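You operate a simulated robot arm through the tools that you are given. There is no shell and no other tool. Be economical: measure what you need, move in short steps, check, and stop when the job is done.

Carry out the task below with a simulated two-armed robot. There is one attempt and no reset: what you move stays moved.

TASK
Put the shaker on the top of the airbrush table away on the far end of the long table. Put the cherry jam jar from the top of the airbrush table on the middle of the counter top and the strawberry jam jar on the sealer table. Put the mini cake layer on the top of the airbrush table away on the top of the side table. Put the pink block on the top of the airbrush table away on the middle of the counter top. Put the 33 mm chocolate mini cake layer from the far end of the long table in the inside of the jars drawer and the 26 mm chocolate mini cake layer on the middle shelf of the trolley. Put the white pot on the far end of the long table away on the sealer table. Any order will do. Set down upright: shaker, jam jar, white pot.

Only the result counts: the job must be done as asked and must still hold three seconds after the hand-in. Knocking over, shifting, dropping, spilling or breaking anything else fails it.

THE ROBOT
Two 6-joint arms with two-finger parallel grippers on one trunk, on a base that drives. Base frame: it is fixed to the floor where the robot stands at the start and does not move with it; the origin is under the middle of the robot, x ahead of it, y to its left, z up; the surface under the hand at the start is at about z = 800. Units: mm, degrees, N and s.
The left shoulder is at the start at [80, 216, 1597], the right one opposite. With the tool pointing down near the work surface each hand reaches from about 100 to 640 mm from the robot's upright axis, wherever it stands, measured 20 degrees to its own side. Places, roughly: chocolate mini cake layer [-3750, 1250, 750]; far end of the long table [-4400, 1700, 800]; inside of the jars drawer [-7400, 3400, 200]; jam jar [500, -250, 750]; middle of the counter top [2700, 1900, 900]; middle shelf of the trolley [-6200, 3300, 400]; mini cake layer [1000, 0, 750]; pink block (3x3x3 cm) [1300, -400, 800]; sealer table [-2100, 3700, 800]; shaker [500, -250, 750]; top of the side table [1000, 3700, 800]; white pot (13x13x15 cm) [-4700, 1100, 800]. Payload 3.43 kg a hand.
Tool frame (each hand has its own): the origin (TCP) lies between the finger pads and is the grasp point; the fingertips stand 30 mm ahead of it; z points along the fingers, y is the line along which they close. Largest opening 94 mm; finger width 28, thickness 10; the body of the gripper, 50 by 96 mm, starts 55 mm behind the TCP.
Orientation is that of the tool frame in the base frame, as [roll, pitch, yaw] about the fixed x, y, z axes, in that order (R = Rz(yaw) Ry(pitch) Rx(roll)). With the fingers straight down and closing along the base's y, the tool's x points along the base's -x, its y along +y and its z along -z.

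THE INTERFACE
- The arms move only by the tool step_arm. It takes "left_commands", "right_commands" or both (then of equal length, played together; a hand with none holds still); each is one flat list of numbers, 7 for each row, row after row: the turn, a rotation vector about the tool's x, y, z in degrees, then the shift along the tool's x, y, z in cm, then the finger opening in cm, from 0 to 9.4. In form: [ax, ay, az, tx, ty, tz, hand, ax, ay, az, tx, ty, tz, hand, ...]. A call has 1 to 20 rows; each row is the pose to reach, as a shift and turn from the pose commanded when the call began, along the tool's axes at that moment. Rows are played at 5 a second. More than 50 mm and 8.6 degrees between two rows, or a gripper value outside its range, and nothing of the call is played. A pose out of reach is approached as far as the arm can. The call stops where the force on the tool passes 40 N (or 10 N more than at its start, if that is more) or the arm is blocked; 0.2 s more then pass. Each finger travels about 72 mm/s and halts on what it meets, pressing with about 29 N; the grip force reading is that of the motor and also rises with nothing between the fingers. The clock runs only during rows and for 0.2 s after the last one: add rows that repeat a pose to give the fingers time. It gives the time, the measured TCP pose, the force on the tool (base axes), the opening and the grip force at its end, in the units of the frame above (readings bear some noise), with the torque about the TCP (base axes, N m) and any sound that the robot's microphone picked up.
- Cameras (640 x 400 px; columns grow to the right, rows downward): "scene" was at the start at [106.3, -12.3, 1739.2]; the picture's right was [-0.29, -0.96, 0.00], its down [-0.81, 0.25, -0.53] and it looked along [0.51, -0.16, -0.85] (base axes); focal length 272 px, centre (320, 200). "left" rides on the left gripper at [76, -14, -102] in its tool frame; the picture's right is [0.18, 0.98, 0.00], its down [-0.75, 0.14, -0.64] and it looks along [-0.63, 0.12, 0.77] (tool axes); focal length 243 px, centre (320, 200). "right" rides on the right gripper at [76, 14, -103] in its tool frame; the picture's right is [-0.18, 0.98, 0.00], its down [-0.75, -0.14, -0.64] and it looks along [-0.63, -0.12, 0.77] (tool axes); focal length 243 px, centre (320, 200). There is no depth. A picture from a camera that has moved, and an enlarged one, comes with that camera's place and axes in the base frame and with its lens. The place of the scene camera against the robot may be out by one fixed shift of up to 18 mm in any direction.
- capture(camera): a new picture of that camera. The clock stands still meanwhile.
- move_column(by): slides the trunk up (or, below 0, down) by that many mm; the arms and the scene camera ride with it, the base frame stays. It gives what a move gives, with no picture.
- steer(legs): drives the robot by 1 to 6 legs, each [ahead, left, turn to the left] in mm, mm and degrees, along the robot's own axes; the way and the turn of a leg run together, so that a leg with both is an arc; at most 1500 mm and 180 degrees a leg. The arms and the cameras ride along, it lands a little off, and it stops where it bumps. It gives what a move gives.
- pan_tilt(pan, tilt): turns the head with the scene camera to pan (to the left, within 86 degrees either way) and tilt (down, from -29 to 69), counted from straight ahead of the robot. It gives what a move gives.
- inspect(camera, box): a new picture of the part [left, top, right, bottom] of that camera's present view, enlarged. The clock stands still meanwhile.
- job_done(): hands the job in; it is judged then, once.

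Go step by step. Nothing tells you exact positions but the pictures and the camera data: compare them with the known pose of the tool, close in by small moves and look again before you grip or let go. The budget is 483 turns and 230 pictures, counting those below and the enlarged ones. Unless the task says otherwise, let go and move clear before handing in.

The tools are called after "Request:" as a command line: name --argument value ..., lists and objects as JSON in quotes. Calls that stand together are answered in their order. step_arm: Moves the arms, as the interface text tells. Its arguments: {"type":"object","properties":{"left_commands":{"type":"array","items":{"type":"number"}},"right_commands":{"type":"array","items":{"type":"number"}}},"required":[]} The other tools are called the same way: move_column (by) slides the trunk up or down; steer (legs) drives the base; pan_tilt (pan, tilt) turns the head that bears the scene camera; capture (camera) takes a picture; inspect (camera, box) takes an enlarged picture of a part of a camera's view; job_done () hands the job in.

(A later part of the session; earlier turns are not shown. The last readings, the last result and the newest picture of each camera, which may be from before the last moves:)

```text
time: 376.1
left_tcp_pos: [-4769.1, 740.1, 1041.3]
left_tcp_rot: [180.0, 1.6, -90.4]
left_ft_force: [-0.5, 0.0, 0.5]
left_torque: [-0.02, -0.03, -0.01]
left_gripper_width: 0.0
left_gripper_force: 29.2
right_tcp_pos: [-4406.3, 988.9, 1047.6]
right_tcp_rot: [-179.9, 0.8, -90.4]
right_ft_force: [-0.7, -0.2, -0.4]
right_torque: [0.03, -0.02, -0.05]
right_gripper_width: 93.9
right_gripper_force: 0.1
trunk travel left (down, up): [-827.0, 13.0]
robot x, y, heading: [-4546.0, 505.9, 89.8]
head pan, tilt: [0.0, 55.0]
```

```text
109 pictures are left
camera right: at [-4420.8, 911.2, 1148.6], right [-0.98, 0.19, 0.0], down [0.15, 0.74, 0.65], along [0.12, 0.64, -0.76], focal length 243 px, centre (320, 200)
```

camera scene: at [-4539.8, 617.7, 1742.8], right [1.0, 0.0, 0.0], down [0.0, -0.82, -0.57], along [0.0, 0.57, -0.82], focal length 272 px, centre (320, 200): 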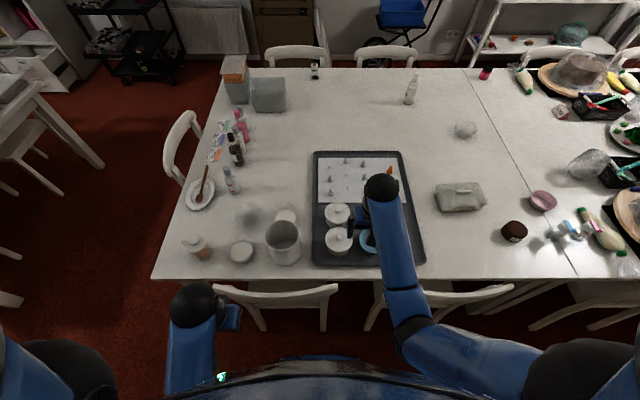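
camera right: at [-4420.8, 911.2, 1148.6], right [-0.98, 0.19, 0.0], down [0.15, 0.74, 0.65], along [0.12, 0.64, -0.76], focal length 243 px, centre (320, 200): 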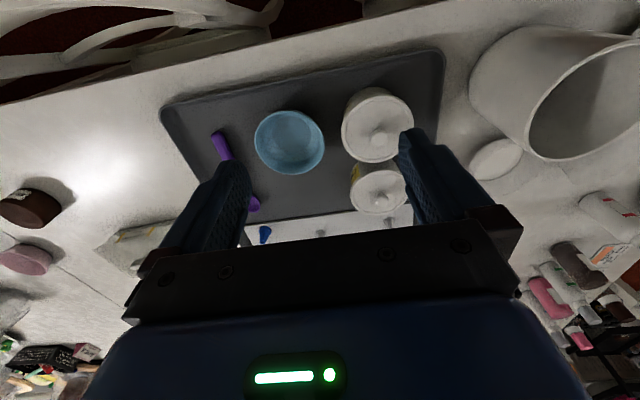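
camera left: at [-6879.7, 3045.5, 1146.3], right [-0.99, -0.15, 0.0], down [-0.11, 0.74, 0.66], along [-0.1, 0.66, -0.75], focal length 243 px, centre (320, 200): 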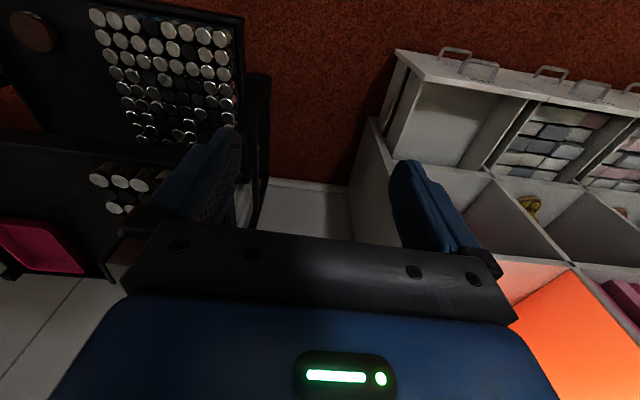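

The pot is hollow, rim centre near (-4677, 1060), rim z≈897. I'll take it with the left hand by its east wall: repositioning to x≈-4410, y≈590 and opening the left hand.

Request:
steer --legs '[[0, -140, 0], [80, 0, 0]]'

Request:
step_arm --left_commands '[0, 0, 0, -4, 0, 0, 4, 0, 0, 0, -8, 0, 0, 7, 0, 0, 0, -12, 0, 0, 9.4, 0, 0, 0, -16, 0, 0, 9.4, 0, 0, 0, -19, 0, 0, 9.4]'

Request:
capture --camera "left"

```text
time: 378.1
left_tcp_pos: [-4625.3, 807.6, 1044.5]
left_tcp_rot: [179.8, 2.1, -90.3]
left_ft_force: [-0.4, -0.9, 0.4]
left_torque: [0.09, -0.03, 0.01]
left_gripper_width: 0.0
left_gripper_force: 28.6
right_tcp_pos: [-4263.1, 1056.9, 1050.5]
right_tcp_rot: [-179.8, 1.3, -90.5]
right_ft_force: [-0.4, -0.1, 0.6]
right_torque: [0.09, -0.02, 0.03]
right_gripper_width: 93.9
right_gripper_force: 0.1
trunk travel left (down, up): [-827.0, 13.0]
robot x, y, heading: [-4404.1, 585.9, 89.9]
head pan, tilt: [0.0, 55.0]
```

```text
time: 379.3
left_tcp_pos: [-4625.3, 1008.8, 1038.8]
left_tcp_rot: [179.8, 1.6, -90.4]
left_ft_force: [0.0, 0.5, 0.5]
left_torque: [0.02, -0.02, 0.02]
left_gripper_width: 93.9
left_gripper_force: 0.1
left hand out of reach, approached as far as the arm can: row 3, 4, 5
right_tcp_pos: [-4260.3, 1066.8, 1046.0]
right_tcp_rot: [180.0, 0.7, -90.5]
right_ft_force: [-0.6, 0.5, 0.0]
right_torque: [0.0, -0.04, -0.01]
right_gripper_width: 94.2
right_gripper_force: 0.0
trunk travel left (down, up): [-827.0, 13.0]
robot x, y, heading: [-4400.3, 585.9, 89.8]
head pan, tilt: [0.0, 55.0]
```

```text
108 pictures are left
camera left: at [-4609.8, 930.9, 1137.3], right [-0.98, -0.18, 0.0], down [-0.13, 0.74, 0.66], along [-0.12, 0.65, -0.75], focal length 243 px, centre (320, 200)
```

left: 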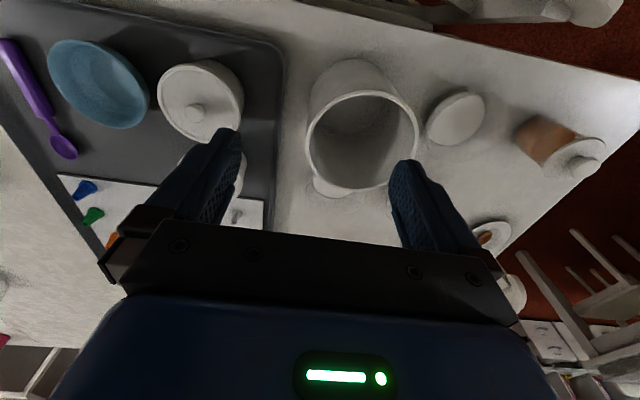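

Rim centre ≈ (-4680, 1052), radius ≈ 63. Moving the hand over the east wall and looking again.

Request:
step_arm --left_commands '[0, 0, 0, -1.5, -0.3, 1, 9.4, 0, 0, 0, -3, -0.6, 3, 9.4, 0, 0, 0, -4.3, -0.7, 5, 9.4, 0, 0, 0, -4.3, -0.7, 6, 9.4, 0, 0, 0, -4.3, -0.7, 6, 9.4]'

Request:
capture --camera "left"

```text
time: 380.5
left_tcp_pos: [-4614.4, 1052.1, 980.9]
left_tcp_rot: [179.7, 1.5, -90.4]
left_ft_force: [0.6, -0.1, 0.0]
left_torque: [0.02, -0.03, 0.02]
left_gripper_width: 94.1
left_gripper_force: 0.1
right_tcp_pos: [-4260.1, 1064.2, 1046.4]
right_tcp_rot: [179.9, 0.7, -90.5]
right_ft_force: [-0.7, 0.1, 0.1]
right_torque: [-0.01, -0.04, 0.05]
right_gripper_width: 94.3
right_gripper_force: 0.1
trunk travel left (down, up): [-827.0, 13.0]
robot x, y, heading: [-4401.6, 581.1, 90.0]
head pan, tilt: [0.0, 55.0]
```

```text
107 pictures are left
camera left: at [-4599.3, 973.6, 1080.8], right [-0.98, -0.18, 0.0], down [-0.13, 0.74, 0.66], along [-0.12, 0.65, -0.75], focal length 243 px, centre (320, 200)
```

left: 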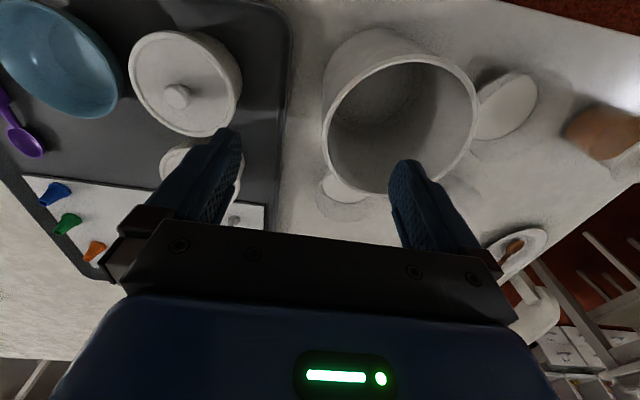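

Request:
step_arm --left_commands '[0, 0, 0, 0.5, 0.4, 3, 9.4, 0, 0, 0, 0.5, 0.4, 6, 9.4, 0, 0, 0, 0.5, 0.4, 8, 9.4, 0, 0, 0, 0.5, 0.4, 8, 9.4]'

Request:
capture --camera "left"

```text
time: 381.5
left_tcp_pos: [-4621.2, 1048.3, 901.6]
left_tcp_rot: [179.9, 1.6, -90.3]
left_ft_force: [-0.5, 0.0, 1.0]
left_torque: [0.01, 0.01, -0.01]
left_gripper_width: 94.1
left_gripper_force: 0.2
right_tcp_pos: [-4260.2, 1064.7, 1046.6]
right_tcp_rot: [179.9, 0.7, -90.5]
right_ft_force: [0.2, 0.3, 0.5]
right_torque: [0.0, -0.01, 0.0]
right_gripper_width: 93.9
right_gripper_force: 0.1
trunk travel left (down, up): [-827.0, 13.0]
robot x, y, heading: [-4402.0, 582.4, 90.0]
head pan, tilt: [0.0, 55.0]
```

```text
106 pictures are left
camera left: at [-4605.6, 970.6, 1000.6], right [-0.98, -0.18, 0.0], down [-0.13, 0.74, 0.66], along [-0.12, 0.65, -0.75], focal length 243 px, centre (320, 200)
```

left: 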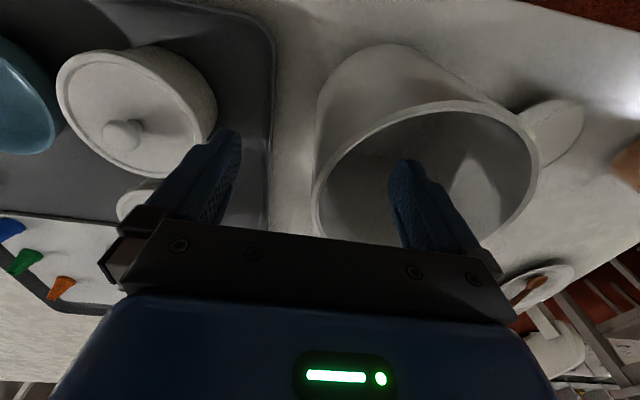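

The inner finger is inside the pot, wall centred. Lowering 35 mm and closing.

Request:
step_arm --left_commands '[0, 0, 0, 0, -0.3, 1.5, 9.4, 0, 0, 0, 0, -0.3, 3, 9.4, 0, 0, 0, 0, -0.3, 3.4, 9.4, 0, 0, 0, 0, -0.3, 3.4, 6, 0, 0, 0, 0, -0.3, 3.4, 3, 0, 0, 0, 0, -0.3, 3.4, 1, 0, 0, 0, 0, -0.3, 3.4, 0, 0, 0, 0, 0, -0.3, 3.4, 0, 0, 0, 0, 0, -0.3, 3.4, 0]'

Request:
capture --camera "left"

```text
time: 383.5
left_tcp_pos: [-4617.2, 1050.8, 866.8]
left_tcp_rot: [179.8, 1.6, -90.4]
left_ft_force: [-2.1, 0.7, 0.2]
left_torque: [0.01, -0.1, -0.05]
left_gripper_width: 8.4
left_gripper_force: 29.2
right_tcp_pos: [-4260.3, 1065.3, 1046.7]
right_tcp_rot: [-180.0, 0.6, -90.4]
right_ft_force: [-0.6, 0.3, 0.0]
right_torque: [0.04, 0.0, 0.01]
right_gripper_width: 94.1
right_gripper_force: 0.1
trunk travel left (down, up): [-827.0, 13.0]
robot x, y, heading: [-4403.4, 588.8, 89.8]
head pan, tilt: [0.0, 55.0]
```

```text
105 pictures are left
camera left: at [-4601.5, 972.0, 966.7], right [-0.98, -0.18, 0.0], down [-0.13, 0.74, 0.66], along [-0.12, 0.65, -0.75], focal length 243 px, centre (320, 200)
```

left: 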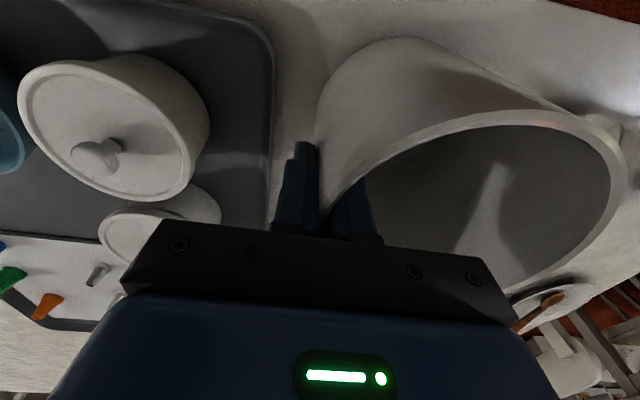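

Wall gripped (8.4 mm). Lifting very gently a little to check weight and slip.

Request:
step_arm --left_commands '[0, 0, 0, 0, 0, -0.3, 0, 0, 0, 0, 0, 0, -0.8, 0, 0, 0, 0, 0, 0, -1.4, 0, 0, 0, 0, 0, 0, -2, 0, 0, 0, 0, 0, 0, -2.5, 0, 0, 0, 0, 0, 0, -2.5, 0]'

Request:
capture --camera "left"

```text
time: 384.9
left_tcp_pos: [-4615.4, 1050.1, 893.4]
left_tcp_rot: [179.8, 1.5, -90.4]
left_ft_force: [0.4, 1.2, -6.2]
left_torque: [0.04, -0.36, 0.02]
left_gripper_width: 8.8
left_gripper_force: 29.0
right_tcp_pos: [-4261.4, 1064.2, 1046.0]
right_tcp_rot: [-179.9, 0.7, -90.6]
right_ft_force: [0.0, 0.4, -0.1]
right_torque: [0.02, -0.01, -0.01]
right_gripper_width: 94.0
right_gripper_force: 0.1
trunk travel left (down, up): [-827.0, 13.0]
robot x, y, heading: [-4400.6, 584.3, 89.8]
head pan, tilt: [0.0, 55.0]
```

```text
104 pictures are left
camera left: at [-4600.7, 971.6, 992.8], right [-0.98, -0.18, 0.0], down [-0.13, 0.74, 0.66], along [-0.12, 0.65, -0.75], focal length 243 px, centre (320, 200)
```

left: 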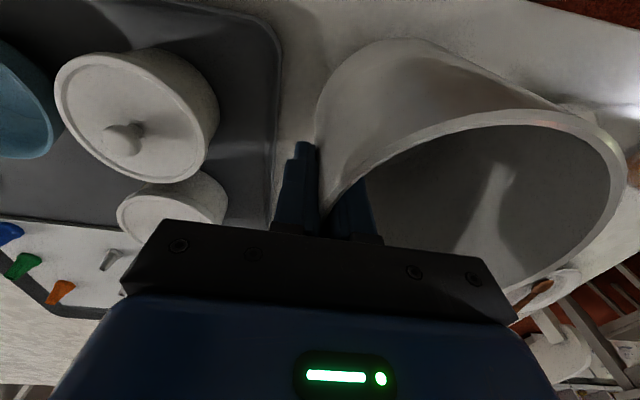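

Held firmly. Lifting further to travel height.

Request:
step_arm --left_commands '[0, 0, 0, 0, 0, -0.3, 0, 0, 0, 0, 0, 0, -0.9, 0, 0, 0, 0, 0, 0, -1.8, 0, 0, 0, 0, 0, 0, -2.8, 0, 0, 0, 0, 0, 0, -3.8, 0, 0, 0, 0, 0, 0, -4.8, 0, 0, 0, 0, 0, 0, -5.8, 0, 0, 0, 0, 0, 0, -6.8, 0, 0, 0, 0, 0, 0, -7.8, 0, 0, 0, 0, 0, 0, -8.8, 0, 0, 0, 0, 0, 0, -9.8, 0, 0, 0, 0, 0, 0, -10.8, 0, 0, 0, 0, 0, 0, -11.8, 0, 0, 0, 0, 0, 0, -12.8, 0, 0, 0, 0, 0, 0, -13.8, 0, 0, 0, 0, 0, 0, -14.4, 0, 0, 0, 0, 0, 0, -14.6, 0]'

Request:
steer --legs '[[-60, 0, 0], [0, 300, 0]]'

Request:
capture --camera "left"

```text
time: 388.5
left_tcp_pos: [-4615.2, 1046.5, 1038.0]
left_tcp_rot: [179.9, 1.6, -90.5]
left_ft_force: [0.3, 0.1, -5.4]
left_torque: [0.04, -0.32, -0.02]
left_gripper_width: 8.8
left_gripper_force: 29.0
right_tcp_pos: [-4260.3, 1066.7, 1047.8]
right_tcp_rot: [180.0, 0.7, -90.4]
right_ft_force: [0.1, 0.1, 0.4]
right_torque: [-0.01, -0.01, 0.0]
right_gripper_width: 93.9
right_gripper_force: 0.1
trunk travel left (down, up): [-827.0, 13.0]
robot x, y, heading: [-4401.2, 586.6, 89.9]
head pan, tilt: [0.0, 55.0]
```

```text
time: 391.1
left_tcp_pos: [-4906.8, 989.2, 1039.3]
left_tcp_rot: [179.7, 1.5, -90.5]
left_ft_force: [0.1, -0.6, -6.3]
left_torque: [0.01, -0.36, 0.01]
left_gripper_width: 8.9
left_gripper_force: 28.9
right_tcp_pos: [-4552.0, 1006.7, 1046.3]
right_tcp_rot: [179.8, 0.7, -90.7]
right_ft_force: [-0.4, -0.1, -0.5]
right_torque: [0.03, 0.0, 0.01]
right_gripper_width: 93.9
right_gripper_force: 0.1
trunk travel left (down, up): [-827.0, 13.0]
robot x, y, heading: [-4696.8, 525.3, 89.6]
head pan, tilt: [0.0, 55.0]
```

```text
103 pictures are left
camera left: at [-4891.9, 910.4, 1138.4], right [-0.98, -0.17, 0.0], down [-0.13, 0.74, 0.66], along [-0.12, 0.65, -0.75], focal length 243 px, centre (320, 200)
```

left: 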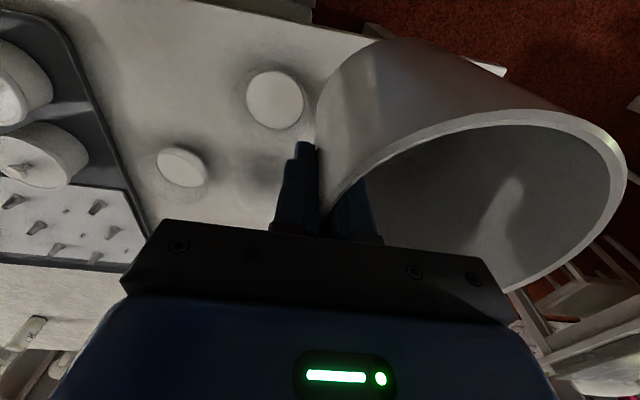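

Stable. Continuing west and north through the gap.

Request:
steer --legs '[[0, 300, 0], [0, 300, 0], [0, 300, 0], [0, 210, 0.3]]'

Request:
steer --legs '[[320, 0, 0], [320, 0, 0], [320, 0, 0], [320, 0, 0], [320, 0, 0], [320, 0, 0]]'

```text
time: 397.8
left_tcp_pos: [-6030.1, 983.6, 1039.7]
left_tcp_rot: [179.6, 1.5, -89.7]
left_ft_force: [0.9, 0.1, -5.6]
left_torque: [0.03, -0.3, -0.05]
left_gripper_width: 8.6
left_gripper_force: 29.6
right_tcp_pos: [-5673.9, 1008.3, 1044.7]
right_tcp_rot: [179.8, 0.7, -89.7]
right_ft_force: [1.3, 0.7, 0.1]
right_torque: [0.01, 0.0, -0.01]
right_gripper_width: 94.0
right_gripper_force: 0.0
trunk travel left (down, up): [-827.0, 13.0]
robot x, y, heading: [-5810.7, 525.6, 90.6]
head pan, tilt: [0.0, 55.0]
```

```text
time: 408.6
left_tcp_pos: [-6035.3, 2918.6, 1039.1]
left_tcp_rot: [179.8, 1.6, -89.8]
left_ft_force: [0.3, 0.5, -6.1]
left_torque: [0.06, -0.37, -0.01]
left_gripper_width: 8.5
left_gripper_force: 28.8
right_tcp_pos: [-5680.7, 2941.2, 1048.8]
right_tcp_rot: [180.0, 0.8, -90.0]
right_ft_force: [0.6, 0.0, 0.2]
right_torque: [0.01, -0.02, 0.02]
right_gripper_width: 94.1
right_gripper_force: 0.1
trunk travel left (down, up): [-827.0, 13.0]
robot x, y, heading: [-5817.7, 2460.4, 90.2]
head pan, tilt: [0.0, 55.0]
```

Forward to y≈2810, then a look to the right before strafing east.

Request:
steer --legs '[[350, 0, 0]]'

Request:
pan_tilt --pan -60 --tilt 30

Request:
capture --camera "scene"

```text
time: 410.9
left_tcp_pos: [-6039.4, 3259.2, 1039.4]
left_tcp_rot: [179.7, 1.6, -89.7]
left_ft_force: [-0.6, 0.3, -6.7]
left_torque: [0.03, -0.33, 0.02]
left_gripper_width: 8.6
left_gripper_force: 28.9
right_tcp_pos: [-5684.8, 3283.5, 1047.7]
right_tcp_rot: [-179.9, 0.8, -89.7]
right_ft_force: [0.5, -0.5, -0.2]
right_torque: [0.01, 0.0, 0.02]
right_gripper_width: 94.0
right_gripper_force: 0.0
trunk travel left (down, up): [-827.0, 13.0]
robot x, y, heading: [-5817.3, 2798.7, 90.6]
head pan, tilt: [0.0, 55.0]
```

```text
time: 412.2
left_tcp_pos: [-6039.8, 3260.7, 1037.7]
left_tcp_rot: [179.8, 1.5, -89.7]
left_ft_force: [0.3, -0.2, -5.6]
left_torque: [0.0, -0.35, -0.01]
left_gripper_width: 8.8
left_gripper_force: 28.7
right_tcp_pos: [-5685.1, 3285.7, 1047.5]
right_tcp_rot: [-180.0, 0.7, -89.7]
right_ft_force: [0.2, -0.4, 0.0]
right_torque: [0.0, 0.0, 0.01]
right_gripper_width: 94.1
right_gripper_force: 0.1
trunk travel left (down, up): [-827.0, 13.0]
robot x, y, heading: [-5822.3, 2800.9, 90.6]
head pan, tilt: [-60.0, 30.0]
```

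```text
102 pictures are left
camera scene: at [-5732.5, 2887.0, 1778.9], right [0.51, -0.86, 0.0], down [-0.43, -0.25, -0.87], along [0.75, 0.44, -0.5], focal length 272 px, centre (320, 200)
```

scene: 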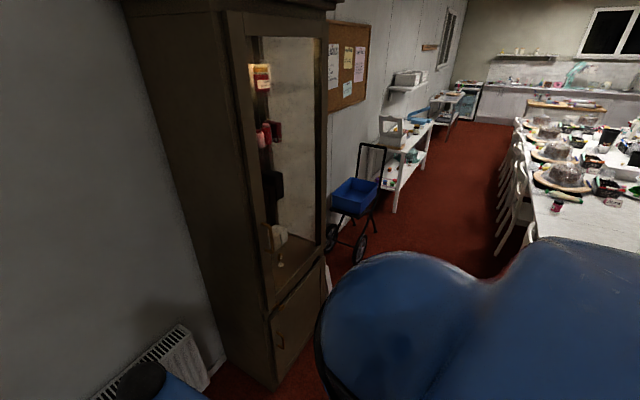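

All stands north of y≈3550, so hands at 3290 are clear. Strafing east.

Request:
steer --legs '[[0, -330, 0], [0, -330, 0], [0, -330, 0], [0, -330, 0], [0, -330, 0], [0, -330, 0]]'

Request:
steer --legs '[[0, -330, 0], [0, -330, 0], [0, -330, 0], [0, -330, 0], [0, -270, 0]]'

Request:
pan_tilt --pan 20 --tilt 50

Request:
capture --camera "scene"

Request:
capture --camera "left"

```text
time: 423.2
left_tcp_pos: [-4063.6, 3275.8, 1037.4]
left_tcp_rot: [180.0, 1.4, -89.9]
left_ft_force: [-0.1, -0.7, -5.9]
left_torque: [-0.01, -0.33, -0.02]
left_gripper_width: 8.6
left_gripper_force: 29.4
right_tcp_pos: [-3708.5, 3297.3, 1046.8]
right_tcp_rot: [-179.9, 0.7, -90.0]
right_ft_force: [-1.1, -0.4, 0.1]
right_torque: [-0.01, -0.01, -0.01]
right_gripper_width: 94.2
right_gripper_force: 0.1
trunk travel left (down, up): [-827.0, 13.0]
robot x, y, heading: [-3845.7, 2819.1, 90.4]
head pan, tilt: [-60.0, 30.0]
```

```text
time: 432.3
left_tcp_pos: [-2469.8, 3280.4, 1036.8]
left_tcp_rot: [180.0, 1.4, -89.1]
left_ft_force: [-0.3, 0.7, -6.6]
left_torque: [0.05, -0.37, -0.02]
left_gripper_width: 8.8
left_gripper_force: 29.0
right_tcp_pos: [-2115.0, 3308.4, 1046.6]
right_tcp_rot: [-179.8, 0.7, -89.1]
right_ft_force: [0.1, 0.4, 0.3]
right_torque: [0.03, -0.03, 0.0]
right_gripper_width: 94.0
right_gripper_force: 0.0
trunk travel left (down, up): [-827.0, 13.0]
robot x, y, heading: [-2241.5, 2823.9, 91.1]
head pan, tilt: [-60.0, 30.0]
```

```text
time: 433.9
left_tcp_pos: [-2466.1, 3281.1, 1037.9]
left_tcp_rot: [179.8, 1.5, -89.0]
left_ft_force: [-0.2, 0.0, -6.0]
left_torque: [0.04, -0.34, -0.02]
left_gripper_width: 8.8
left_gripper_force: 29.3
right_tcp_pos: [-2110.4, 3307.9, 1044.9]
right_tcp_rot: [179.9, 0.8, -89.3]
right_ft_force: [0.5, -0.9, 0.8]
right_torque: [0.02, 0.01, 0.03]
right_gripper_width: 94.0
right_gripper_force: 0.1
trunk travel left (down, up): [-827.0, 13.0]
robot x, y, heading: [-2239.8, 2820.6, 91.1]
head pan, tilt: [20.0, 50.0]
```

```text
101 pictures are left
camera scene: at [-2260.2, 2935.4, 1749.3], right [0.93, 0.36, 0.0], down [0.27, -0.72, -0.64], along [-0.23, 0.6, -0.77], focal length 272 px, centre (320, 200)
```

scene: 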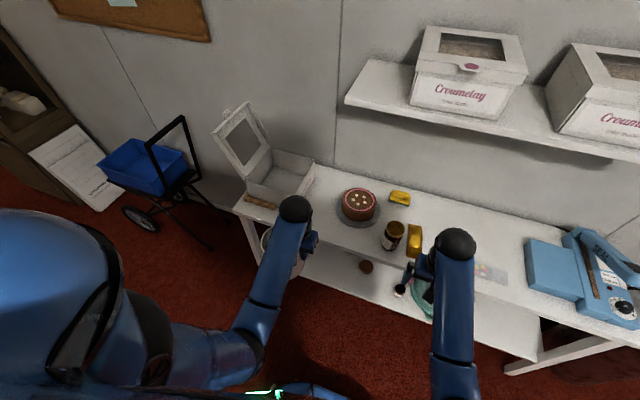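

```text
100 pictures are left
camera left: at [-2449.0, 3202.8, 1137.4], right [-0.98, -0.2, 0.0], down [-0.15, 0.74, 0.66], along [-0.13, 0.65, -0.75], focal length 243 px, centre (320, 200)
```

left: 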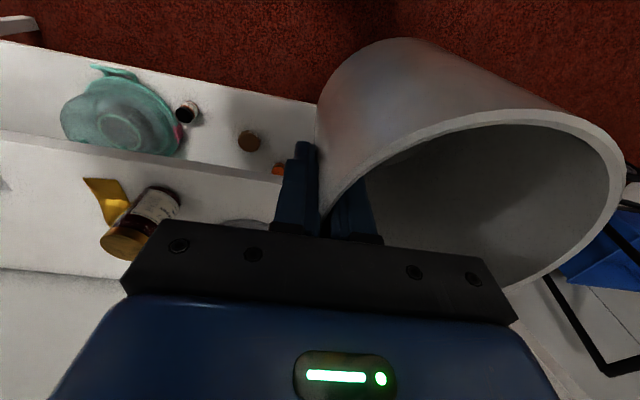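

Forward 220 to bring the pot over the table's left front area; also reading the placed jar's label.

Request:
inspect --camera "scene" --box '[370, 210, 430, 260]'

Request:
steer --legs '[[220, 0, -1]]'

Request:
capture --camera "left"

Request:
capture --camera "scene"

```text
8.00 times, centred on (400, 235) of scene
camera zoom: at [-2260.2, 2935.4, 1749.3], right [0.93, 0.36, 0.0], down [0.27, -0.72, -0.64], along [-0.23, 0.6, -0.77], focal length 2178 px, centre (-320, -80)
```

zoom: 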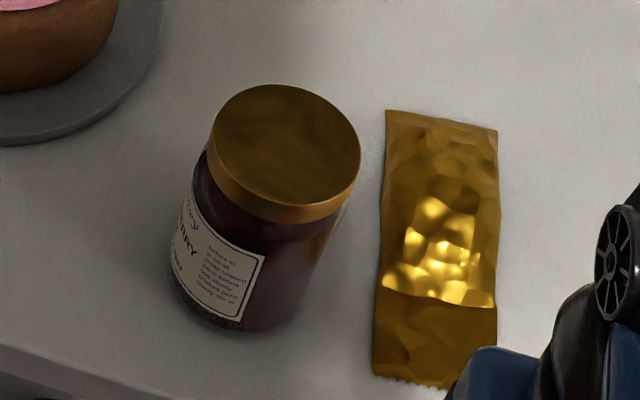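

```text
time: 435.6
left_tcp_pos: [-2460.2, 3502.7, 1040.0]
left_tcp_rot: [179.9, 1.7, -90.0]
left_ft_force: [0.4, -1.1, -6.4]
left_torque: [0.04, -0.35, 0.01]
left_gripper_width: 9.1
left_gripper_force: 29.0
right_tcp_pos: [-2105.7, 3525.5, 1048.6]
right_tcp_rot: [-179.9, 0.9, -90.1]
right_ft_force: [-0.1, -0.5, -0.5]
right_torque: [0.09, 0.0, -0.02]
right_gripper_width: 94.1
right_gripper_force: 0.1
trunk travel left (down, up): [-827.0, 13.0]
robot x, y, heading: [-2246.7, 3044.8, 90.4]
head pan, tilt: [20.0, 50.0]
```

```text
98 pictures are left
camera left: at [-2445.7, 3424.2, 1138.9], right [-0.98, -0.18, 0.0], down [-0.14, 0.73, 0.66], along [-0.12, 0.65, -0.75], focal length 243 px, centre (320, 200)
```

left: 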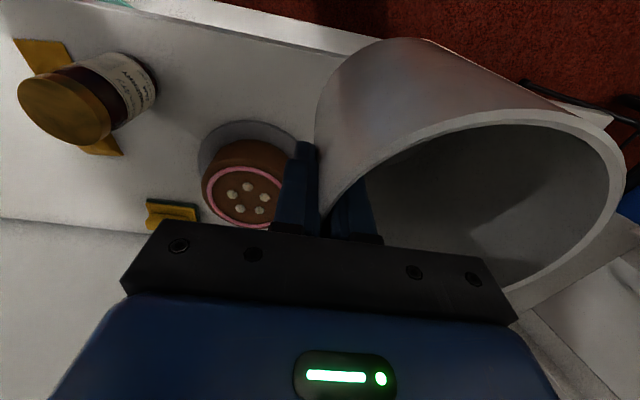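

```text
97 pictures are left
camera scene: at [-2261.3, 3151.6, 1749.8], right [0.94, 0.34, 0.0], down [0.26, -0.72, -0.65], along [-0.22, 0.61, -0.76], focal length 272 px, centre (320, 200)
```

scene: 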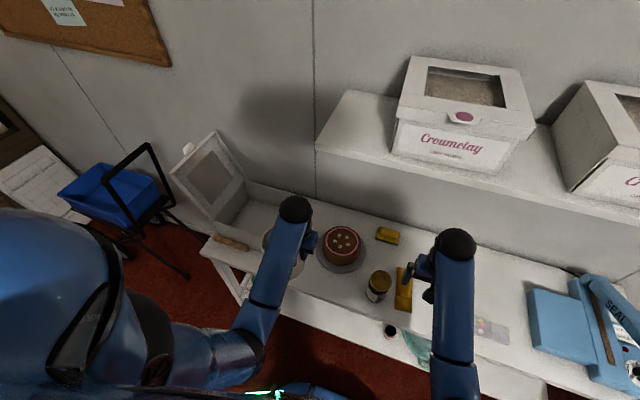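

Request:
inspect --camera "left" --box '[80, 40, 170, 130]'

```text
4.44 times, centred on (125, 85) of left
camera zoom: at [-2445.7, 3424.2, 1138.9], right [-0.98, -0.18, 0.0], down [-0.14, 0.73, 0.66], along [-0.12, 0.65, -0.75], focal length 1078 px, centre (1187, 711)
```

zoom: 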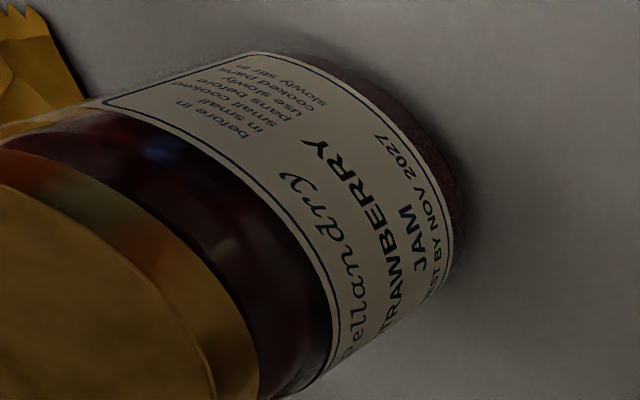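

Strawberry confirmed. Moving the pot to its spot and lowering.

Request:
step_arm --left_commands '[0, 0, 0, -0.5, -0.2, 0, 0, 0, 0, 0, -1.4, -0.5, 0, 0, 0, 0, 0, -2.4, -0.8, 0, 0, 0, 0, 0, -3.4, -1.1, 0, 0, 0, 0, 0, -4.4, -1.4, 0, 0, 0, 0, 0, -5.4, -1.7, 0.4, 0, 0, 0, 0, -6.2, -2, 1, 0, 0, 0, 0, -6.8, -2, 2, 0, 0, 0, 0, -6.8, -2, 3.2, 0, 0, 0, 0, -6.8, -2, 4.4, 0, 0, 0, 0, -6.8, -2, 5.6, 0, 0, 0, 0, -6.8, -2, 6.8, 0, 0, 0, 0, -6.8, -2, 8, 0, 0, 0, 0, -6.8, -2, 9, 0, 0, 0, 0, -6.8, -2, 10, 0, 0, 0, 0, -6.8, -2, 10.6, 0, 0, 0, 0, -6.8, -2, 11, 0]'

Request:
capture --camera "left"

Request:
inspect --camera "scene" --box '[200, 180, 420, 320]'

```text
time: 439.2
left_tcp_pos: [-2442.7, 3579.3, 929.3]
left_tcp_rot: [179.8, 1.3, -90.1]
left_ft_force: [-0.6, 0.0, -6.3]
left_torque: [0.01, -0.31, 0.02]
left_gripper_width: 8.7
left_gripper_force: 29.0
right_tcp_pos: [-2106.3, 3529.5, 1045.5]
right_tcp_rot: [179.9, 0.7, -90.2]
right_ft_force: [-0.4, 0.3, 0.4]
right_torque: [-0.01, -0.01, 0.0]
right_gripper_width: 94.0
right_gripper_force: 0.1
trunk travel left (down, up): [-827.0, 13.0]
robot x, y, heading: [-2245.3, 3049.5, 90.3]
head pan, tilt: [20.0, 50.0]
```

```text
95 pictures are left
camera left: at [-2426.7, 3500.8, 1028.4], right [-0.98, -0.18, 0.0], down [-0.14, 0.74, 0.66], along [-0.12, 0.65, -0.75], focal length 243 px, centre (320, 200)
```

left: 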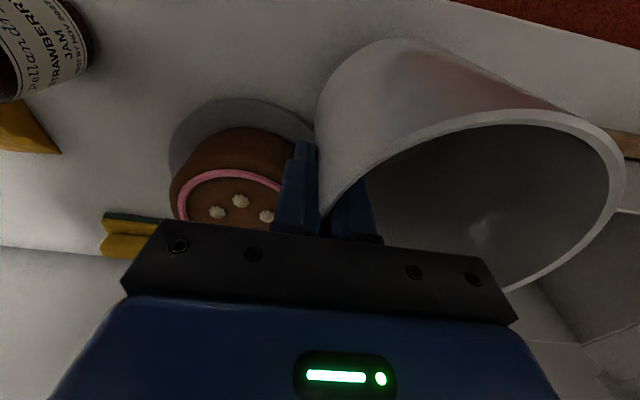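

```text
2.86 times, centred on (310, 250) of scene
camera zoom: at [-2261.2, 3158.8, 1749.3], right [0.94, 0.34, 0.0], down [0.26, -0.72, -0.64], along [-0.22, 0.6, -0.77], focal length 778 px, centre (349, 57)
```

zoom: 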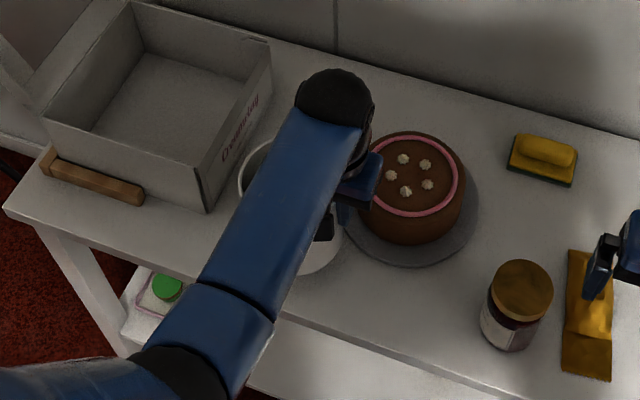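

Clear of the cake stand (≈28 mm) and the box. Lowering on in small steps.

Request:
step_arm --left_commands '[0, 0, 0, 0, 0, 0.6, 0, 0, 0, 0, 0, 0, 1.2, 0, 0, 0, 0, 0, 0, 1.8, 0, 0, 0, 0, 0, 0, 2.2, 0, 0, 0, 0, 0, 0, 2.2, 0]'

Request:
step_arm --left_commands '[0, 0, 0, 0, 0, 0.3, 0, 0, 0, 0, 0, 0, 0.6, 0, 0, 0, 0, 0, 0, 0.6, 0]'

```text
time: 440.4
left_tcp_pos: [-2441.8, 3579.1, 907.6]
left_tcp_rot: [179.8, 1.4, -89.9]
left_ft_force: [0.4, -0.7, -6.2]
left_torque: [0.03, -0.35, -0.01]
left_gripper_width: 8.7
left_gripper_force: 29.0
right_tcp_pos: [-2106.1, 3528.8, 1046.1]
right_tcp_rot: [179.9, 0.8, -90.1]
right_ft_force: [-0.3, 0.5, -0.3]
right_torque: [0.01, 0.0, -0.03]
right_gripper_width: 94.0
right_gripper_force: 0.0
trunk travel left (down, up): [-827.0, 13.0]
robot x, y, heading: [-2243.7, 3045.0, 90.0]
head pan, tilt: [20.0, 50.0]
```

```text
time: 441.2
left_tcp_pos: [-2441.9, 3578.1, 902.2]
left_tcp_rot: [179.8, 1.4, -89.9]
left_ft_force: [-0.1, -0.1, -5.5]
left_torque: [0.01, -0.36, 0.04]
left_gripper_width: 8.8
left_gripper_force: 28.9
right_tcp_pos: [-2106.4, 3529.3, 1045.7]
right_tcp_rot: [180.0, 0.7, -90.2]
right_ft_force: [-0.4, 0.3, -0.6]
right_torque: [-0.02, 0.04, -0.02]
right_gripper_width: 94.1
right_gripper_force: 0.1
trunk travel left (down, up): [-827.0, 13.0]
robot x, y, heading: [-2242.5, 3049.5, 90.1]
head pan, tilt: [20.0, 50.0]
```

Request:
step_arm --left_commands '[0, 0, 0, 0, 0, 0.2, 0, 0, 0, 0, 0, 0, 0.4, 0, 0, 0, 0, 0, 0, 0.4, 0]'

```text
time: 442.0
left_tcp_pos: [-2442.0, 3577.6, 897.3]
left_tcp_rot: [179.7, 1.4, -90.0]
left_ft_force: [-0.1, 0.7, -5.4]
left_torque: [0.05, -0.32, 0.04]
left_gripper_width: 8.4
left_gripper_force: 29.4
right_tcp_pos: [-2105.6, 3528.5, 1046.9]
right_tcp_rot: [-179.9, 0.8, -90.1]
right_ft_force: [-0.8, 0.4, 0.0]
right_torque: [-0.01, -0.03, 0.0]
right_gripper_width: 93.8
right_gripper_force: 0.0
trunk travel left (down, up): [-827.0, 13.0]
robot x, y, heading: [-2247.7, 3047.8, 90.5]
head pan, tilt: [20.0, 50.0]
```

Request:
step_arm --left_commands '[0, 0, 0, 0, 0, 0.15, 0, 0, 0, 0, 0, 0, 0.3, 0, 0, 0, 0, 0, 0, 0.3, 0]'

```text
time: 442.8
left_tcp_pos: [-2441.7, 3576.7, 897.6]
left_tcp_rot: [179.8, 1.7, -89.9]
left_ft_force: [-0.4, 1.0, 18.2]
left_torque: [-0.73, 0.08, 0.02]
left_gripper_width: 8.7
left_gripper_force: 28.9
right_tcp_pos: [-2105.5, 3526.9, 1047.6]
right_tcp_rot: [179.9, 0.8, -90.1]
right_ft_force: [-0.5, 0.0, -0.8]
right_torque: [-0.01, 0.0, 0.0]
right_gripper_width: 94.2
right_gripper_force: 0.1
trunk travel left (down, up): [-827.0, 13.0]
robot x, y, heading: [-2246.5, 3047.0, 90.3]
head pan, tilt: [20.0, 50.0]
```

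Pot stands. Relieving, opening to 4 cm and rising.

Request:
step_arm --left_commands '[0, 0, 0, 0, 0, -0.2, 0, 0, 0, 0, 0, 0, -0.2, 2, 0, 0, 0, 0, 0, -0.2, 4, 0, 0, 0, 0, 0, -0.2, 4, 0, 0, 0, 0, 0, -0.2, 4, 0, 0, 0, 0, 0, -1.5, 4, 0, 0, 0, 0, 0, -4, 4, 0, 0, 0, 0, 0, -8, 4, 0, 0, 0, 0, 0, -12, 4, 0, 0, 0, 0, 0, -14, 4]'

Request:
capture --camera "left"

```text
time: 445.0
left_tcp_pos: [-2438.4, 3577.0, 1035.3]
left_tcp_rot: [179.8, 1.4, -90.0]
left_ft_force: [-0.7, -0.1, -0.5]
left_torque: [0.01, -0.01, 0.02]
left_gripper_width: 39.9
left_gripper_force: 0.1
right_tcp_pos: [-2105.1, 3528.5, 1047.3]
right_tcp_rot: [180.0, 0.7, -90.0]
right_ft_force: [0.7, -0.7, 0.2]
right_torque: [-0.01, -0.01, 0.02]
right_gripper_width: 93.8
right_gripper_force: 0.0
trunk travel left (down, up): [-827.0, 13.0]
robot x, y, heading: [-2243.6, 3047.0, 90.2]
head pan, tilt: [20.0, 50.0]
```

```text
93 pictures are left
camera left: at [-2424.3, 3497.8, 1135.0], right [-0.98, -0.18, 0.0], down [-0.14, 0.74, 0.66], along [-0.12, 0.65, -0.75], focal length 243 px, centre (320, 200)
```

left: 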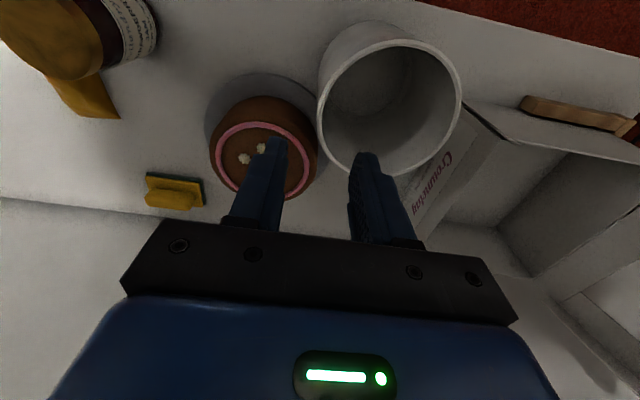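

The pot stands upright. Backing away and driving east for the remaining airbrush-table items.

Request:
steer --legs '[[-230, 0, 0], [0, -350, 0], [0, -350, 0], [0, -350, 0], [0, -350, 0], [0, -350, 0]]'

Request:
steer --legs '[[0, -350, 0], [0, -350, 0], [0, 0, 15], [0, 0, 15], [0, 0, 15], [0, 0, 15]]'

Request:
steer --legs '[[0, 0, 15], [0, 0, 15], [0, 0, 15], [0, 0, 15], [0, 0, 15], [0, 0, 15]]'

```text
time: 456.1
left_tcp_pos: [-672.0, 3357.0, 1033.7]
left_tcp_rot: [-180.0, 1.4, -89.7]
left_ft_force: [-0.6, 0.5, 0.3]
left_torque: [0.05, -0.03, -0.01]
left_gripper_width: 40.0
left_gripper_force: 0.0
right_tcp_pos: [-336.9, 3311.2, 1046.7]
right_tcp_rot: [-179.9, 0.7, -90.0]
right_ft_force: [-0.7, -0.2, 0.1]
right_torque: [0.01, -0.01, 0.0]
right_gripper_width: 93.8
right_gripper_force: 0.0
trunk travel left (down, up): [-827.0, 13.0]
robot x, y, heading: [-470.8, 2829.6, 90.3]
head pan, tilt: [20.0, 50.0]
```

```text
time: 463.8
left_tcp_pos: [-327.0, 2930.6, 1035.4]
left_tcp_rot: [179.8, 1.4, -30.5]
left_ft_force: [0.1, 0.0, 0.0]
left_torque: [-0.01, 0.03, 0.01]
left_gripper_width: 39.8
left_gripper_force: 0.0
right_tcp_pos: [-117.7, 3193.9, 1045.1]
right_tcp_rot: [180.0, 0.7, -30.6]
right_ft_force: [0.6, 0.6, -0.8]
right_torque: [-0.04, -0.02, -0.02]
right_gripper_width: 94.1
right_gripper_force: 0.1
trunk travel left (down, up): [-827.0, 13.0]
robot x, y, heading: [228.7, 2836.1, 149.9]
head pan, tilt: [20.0, 50.0]
```

```text
time: 469.5
left_tcp_pos: [129.8, 2274.3, 1034.6]
left_tcp_rot: [179.9, 1.5, 59.8]
left_ft_force: [-0.6, 0.1, -0.5]
left_torque: [0.0, 0.0, 0.01]
left_gripper_width: 40.0
left_gripper_force: 0.1
right_tcp_pos: [-134.3, 2484.1, 1045.0]
right_tcp_rot: [179.8, 0.7, 59.7]
right_ft_force: [0.6, -0.1, -0.1]
right_torque: [0.02, -0.02, 0.05]
right_gripper_width: 94.1
right_gripper_force: 0.0
trunk travel left (down, up): [-827.0, 13.0]
robot x, y, heading: [227.9, 2831.0, -120.4]
head pan, tilt: [20.0, 50.0]
```

Request:
steer --legs '[[0, 0, 15], [0, 0, 15.4], [350, 0, 0], [350, 0, 0], [350, 0, 0], [350, 0, 0]]'

Request:
steer --legs '[[350, 0, 0], [300, 0, 0]]'

Request:
pan_tilt --pan 35 --tilt 45

Request:
capture --camera "scene"

```text
time: 479.3
left_tcp_pos: [462.6, 897.0, 1036.3]
left_tcp_rot: [179.9, 1.5, 90.9]
left_ft_force: [0.2, -0.4, -0.1]
left_torque: [-0.01, -0.02, 0.0]
left_gripper_width: 40.2
left_gripper_force: 0.1
right_tcp_pos: [127.4, 938.3, 1047.8]
right_tcp_rot: [179.9, 0.9, 90.8]
right_ft_force: [-0.6, 0.5, 0.2]
right_torque: [-0.03, 0.0, 0.0]
right_gripper_width: 93.9
right_gripper_force: 0.1
trunk travel left (down, up): [-827.0, 13.0]
robot x, y, heading: [259.2, 1421.0, -89.1]
head pan, tilt: [20.0, 50.0]
```

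```text
time: 483.2
left_tcp_pos: [461.1, 239.0, 1036.7]
left_tcp_rot: [179.9, 1.4, 89.9]
left_ft_force: [0.5, 0.6, 0.4]
left_torque: [-0.01, -0.02, 0.0]
left_gripper_width: 40.1
left_gripper_force: 0.1
right_tcp_pos: [127.5, 287.6, 1048.0]
right_tcp_rot: [-179.9, 0.8, 89.7]
right_ft_force: [-0.5, 0.7, 0.6]
right_torque: [-0.02, 0.02, 0.0]
right_gripper_width: 93.9
right_gripper_force: 0.0
trunk travel left (down, up): [-827.0, 13.0]
robot x, y, heading: [266.0, 766.9, -90.0]
head pan, tilt: [20.0, 50.0]
```

```text
time: 484.0
left_tcp_pos: [461.2, 237.9, 1035.0]
left_tcp_rot: [179.8, 1.4, 89.9]
left_ft_force: [-0.8, 0.0, 0.1]
left_torque: [-0.03, 0.0, 0.04]
left_gripper_width: 40.4
left_gripper_force: 0.0
right_tcp_pos: [125.1, 284.7, 1046.4]
right_tcp_rot: [-180.0, 0.7, 89.7]
right_ft_force: [-0.8, 0.6, -0.1]
right_torque: [-0.01, -0.01, -0.02]
right_gripper_width: 93.8
right_gripper_force: 0.0
trunk travel left (down, up): [-827.0, 13.0]
robot x, y, heading: [265.2, 768.4, -90.1]
head pan, tilt: [35.0, 45.0]
```

```text
92 pictures are left
camera scene: at [323.1, 677.4, 1756.3], right [-0.82, -0.57, 0.0], down [-0.41, 0.58, -0.71], along [0.41, -0.58, -0.71], focal length 272 px, centre (320, 200)
```

scene: 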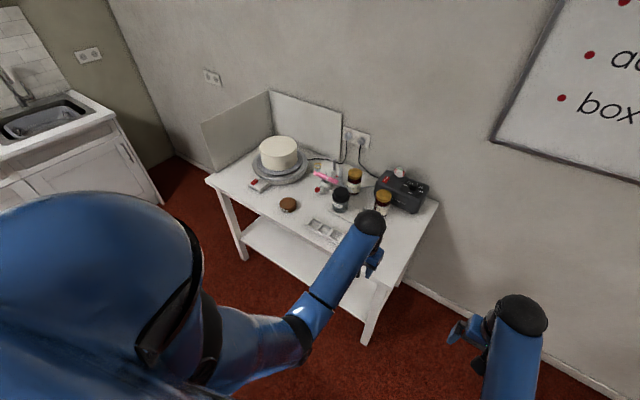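

Moving east along the table's north side, to x≈910.

Request:
steer --legs '[[180, 0, 0], [0, 320, 0], [0, 325, 0]]'

Request:
pan_tilt --pan 0 --tilt 50

Request:
capture --camera "scene"

Request:
capture --camera "right"

```text
time: 489.0
left_tcp_pos: [1107.9, 55.2, 1036.2]
left_tcp_rot: [179.7, 1.4, 90.1]
left_ft_force: [-0.2, 0.2, 0.5]
left_torque: [0.02, -0.03, -0.01]
left_gripper_width: 40.1
left_gripper_force: 0.0
right_tcp_pos: [773.3, 102.5, 1046.4]
right_tcp_rot: [179.8, 0.7, 90.0]
right_ft_force: [0.1, -0.7, 0.4]
right_torque: [0.0, -0.03, 0.04]
right_gripper_width: 94.1
right_gripper_force: 0.0
trunk travel left (down, up): [-827.0, 13.0]
robot x, y, heading: [915.2, 580.8, -89.6]
head pan, tilt: [35.0, 45.0]
```

```text
time: 490.0
left_tcp_pos: [1110.6, 55.2, 1035.4]
left_tcp_rot: [179.8, 1.3, 90.0]
left_ft_force: [0.0, -0.7, -0.1]
left_torque: [0.01, 0.01, 0.0]
left_gripper_width: 39.8
left_gripper_force: 0.1
right_tcp_pos: [776.2, 101.4, 1046.3]
right_tcp_rot: [180.0, 0.7, 90.0]
right_ft_force: [-0.2, -0.6, -0.1]
right_torque: [0.01, 0.01, 0.02]
right_gripper_width: 94.0
right_gripper_force: 0.1
trunk travel left (down, up): [-827.0, 13.0]
robot x, y, heading: [915.6, 584.4, -89.6]
head pan, tilt: [0.0, 50.0]
```

```text
91 pictures are left
camera scene: at [924.9, 484.5, 1749.3], right [-1.0, -0.01, 0.0], down [0.0, 0.77, -0.64], along [0.0, -0.64, -0.77], focal length 272 px, centre (320, 200)
```

scene: 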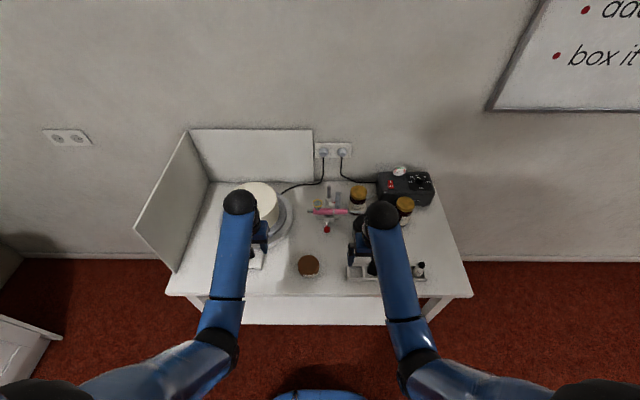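

```text
90 pictures are left
camera right: at [791.7, 179.9, 1148.0], right [0.98, -0.18, 0.0], down [-0.14, -0.75, 0.65], along [-0.12, -0.64, -0.76], focal length 243 px, centre (320, 200)
```

right: 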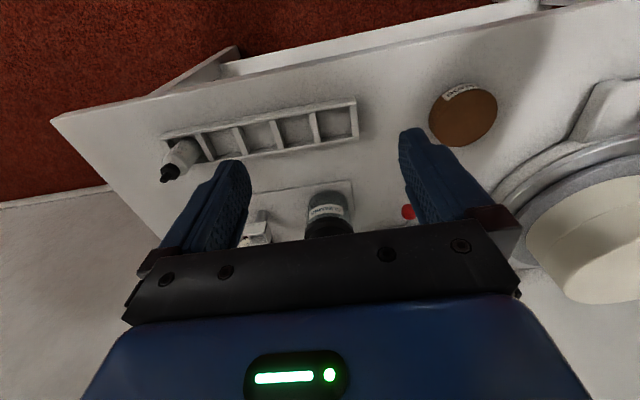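

Pulling the left hand back to keep clear of the tall cake, then driving closer for the cherry jar.

Request:
step_arm --left_commands '[0, 0, 0, 4, 0, 0, 4, 0, 0, 0, 8, 0, 0, 4, 0, 0, 0, 12, 0, 0, 4, 0, 0, 0, 16, 0, 0, 4, 0, 0, 0, 20, 0, 0, 4, 0, 0, 0, 24, 0, 0, 4]'

Request:
steer --legs '[[175, 0, 0]]'

Request:
capture --camera "right"

Request:
capture --camera "left"

```text
time: 491.4
left_tcp_pos: [1108.7, 300.6, 1030.9]
left_tcp_rot: [179.8, 1.5, 90.1]
left_ft_force: [-0.4, 0.4, -0.1]
left_torque: [0.04, 0.02, -0.02]
left_gripper_width: 40.0
left_gripper_force: 0.1
right_tcp_pos: [776.0, 103.9, 1046.6]
right_tcp_rot: [-180.0, 0.8, 90.0]
right_ft_force: [-0.5, 0.6, -0.4]
right_torque: [-0.01, -0.04, 0.01]
right_gripper_width: 93.9
right_gripper_force: 0.1
trunk travel left (down, up): [-827.0, 13.0]
robot x, y, heading: [912.2, 581.2, -90.1]
head pan, tilt: [0.0, 50.0]
```

```text
time: 492.9
left_tcp_pos: [1108.4, 125.8, 1033.4]
left_tcp_rot: [179.8, 1.5, 90.2]
left_ft_force: [-0.3, -0.1, 0.7]
left_torque: [-0.02, 0.0, 0.04]
left_gripper_width: 40.0
left_gripper_force: 0.1
right_tcp_pos: [776.2, -70.6, 1047.7]
right_tcp_rot: [-180.0, 1.0, 90.0]
right_ft_force: [0.0, 0.7, 0.0]
right_torque: [0.0, 0.0, 0.01]
right_gripper_width: 94.0
right_gripper_force: 0.0
trunk travel left (down, up): [-827.0, 13.0]
robot x, y, heading: [914.4, 407.0, -89.9]
head pan, tilt: [0.0, 50.0]
```

```text
89 pictures are left
camera right: at [792.3, 7.5, 1149.3], right [0.98, -0.18, 0.0], down [-0.14, -0.74, 0.65], along [-0.12, -0.64, -0.76], focal length 243 px, centre (320, 200)
```

right: 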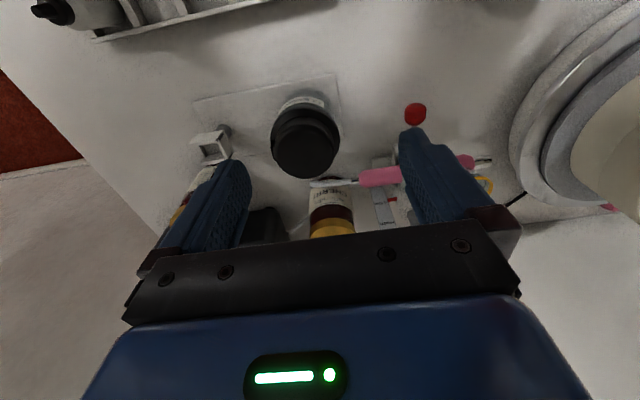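

```text
88 pictures are left
camera left: at [1095.3, 205.2, 1132.2], right [0.98, 0.19, 0.0], down [0.14, -0.74, 0.66], along [0.12, -0.65, -0.75], focal length 243 px, centre (320, 200)
```

left: 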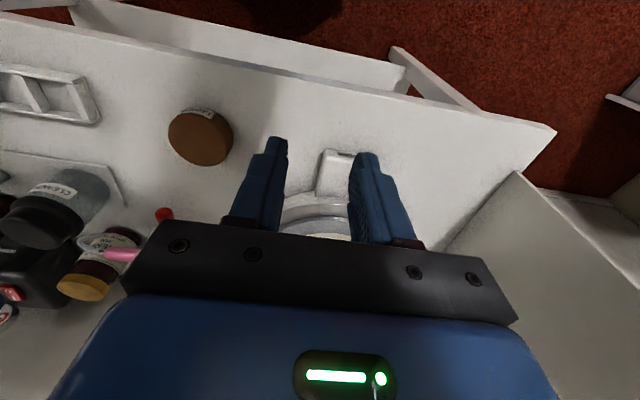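

Cherry sits near (763, -250) behind the black jar and hose. I'll drive 60 closer, move the hand above it at height and look.

Request:
steer --legs '[[60, 0, 0]]'

Request:
step_arm --right_commands '[0, 0, 0, -3, -0.3, 0, 9.4, 0, 0, 0, -6, -0.6, 0, 9.4, 0, 0, 0, -9, -1, 0, 9.4, 0, 0, 0, -11.5, -1.2, 0, 9.4, 0, 0, 0, -11.5, -1.2, 0, 9.4]'

Request:
capture --camera "right"

```text
time: 493.9
left_tcp_pos: [1110.9, 84.4, 1031.9]
left_tcp_rot: [179.9, 1.4, 90.2]
left_ft_force: [-0.3, 0.1, 0.3]
left_torque: [-0.02, 0.03, -0.03]
left_gripper_width: 39.8
left_gripper_force: 0.1
right_tcp_pos: [777.8, -112.7, 1047.9]
right_tcp_rot: [180.0, 0.8, 90.0]
right_ft_force: [1.2, -0.4, 0.1]
right_torque: [-0.02, -0.01, -0.03]
right_gripper_width: 94.1
right_gripper_force: 0.1
trunk travel left (down, up): [-827.0, 13.0]
robot x, y, heading: [918.7, 367.9, -89.7]
head pan, tilt: [0.0, 50.0]
stopped in leg 1: the robot was blocked; the commanded pose is now the measured one
```

```text
time: 495.1
left_tcp_pos: [1110.1, 82.4, 1032.3]
left_tcp_rot: [179.9, 1.4, 90.2]
left_ft_force: [0.6, 1.2, 0.0]
left_torque: [0.01, 0.03, 0.0]
left_gripper_width: 39.9
left_gripper_force: 0.1
right_tcp_pos: [765.6, -228.2, 1050.5]
right_tcp_rot: [179.9, 0.8, 90.0]
right_ft_force: [0.1, 0.9, -0.2]
right_torque: [-0.06, -0.01, 0.0]
right_gripper_width: 94.2
right_gripper_force: 0.1
trunk travel left (down, up): [-827.0, 13.0]
robot x, y, heading: [915.8, 366.8, -89.7]
head pan, tilt: [0.0, 50.0]
```

```text
87 pictures are left
camera right: at [781.0, -150.9, 1151.9], right [0.98, -0.18, 0.0], down [-0.14, -0.74, 0.65], along [-0.12, -0.64, -0.76], focal length 243 px, centre (320, 200)
```

right: 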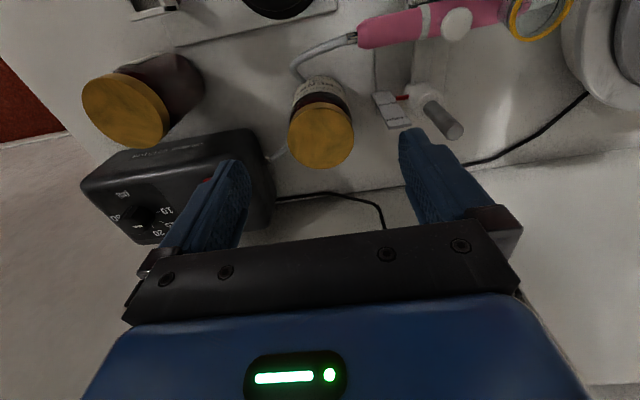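

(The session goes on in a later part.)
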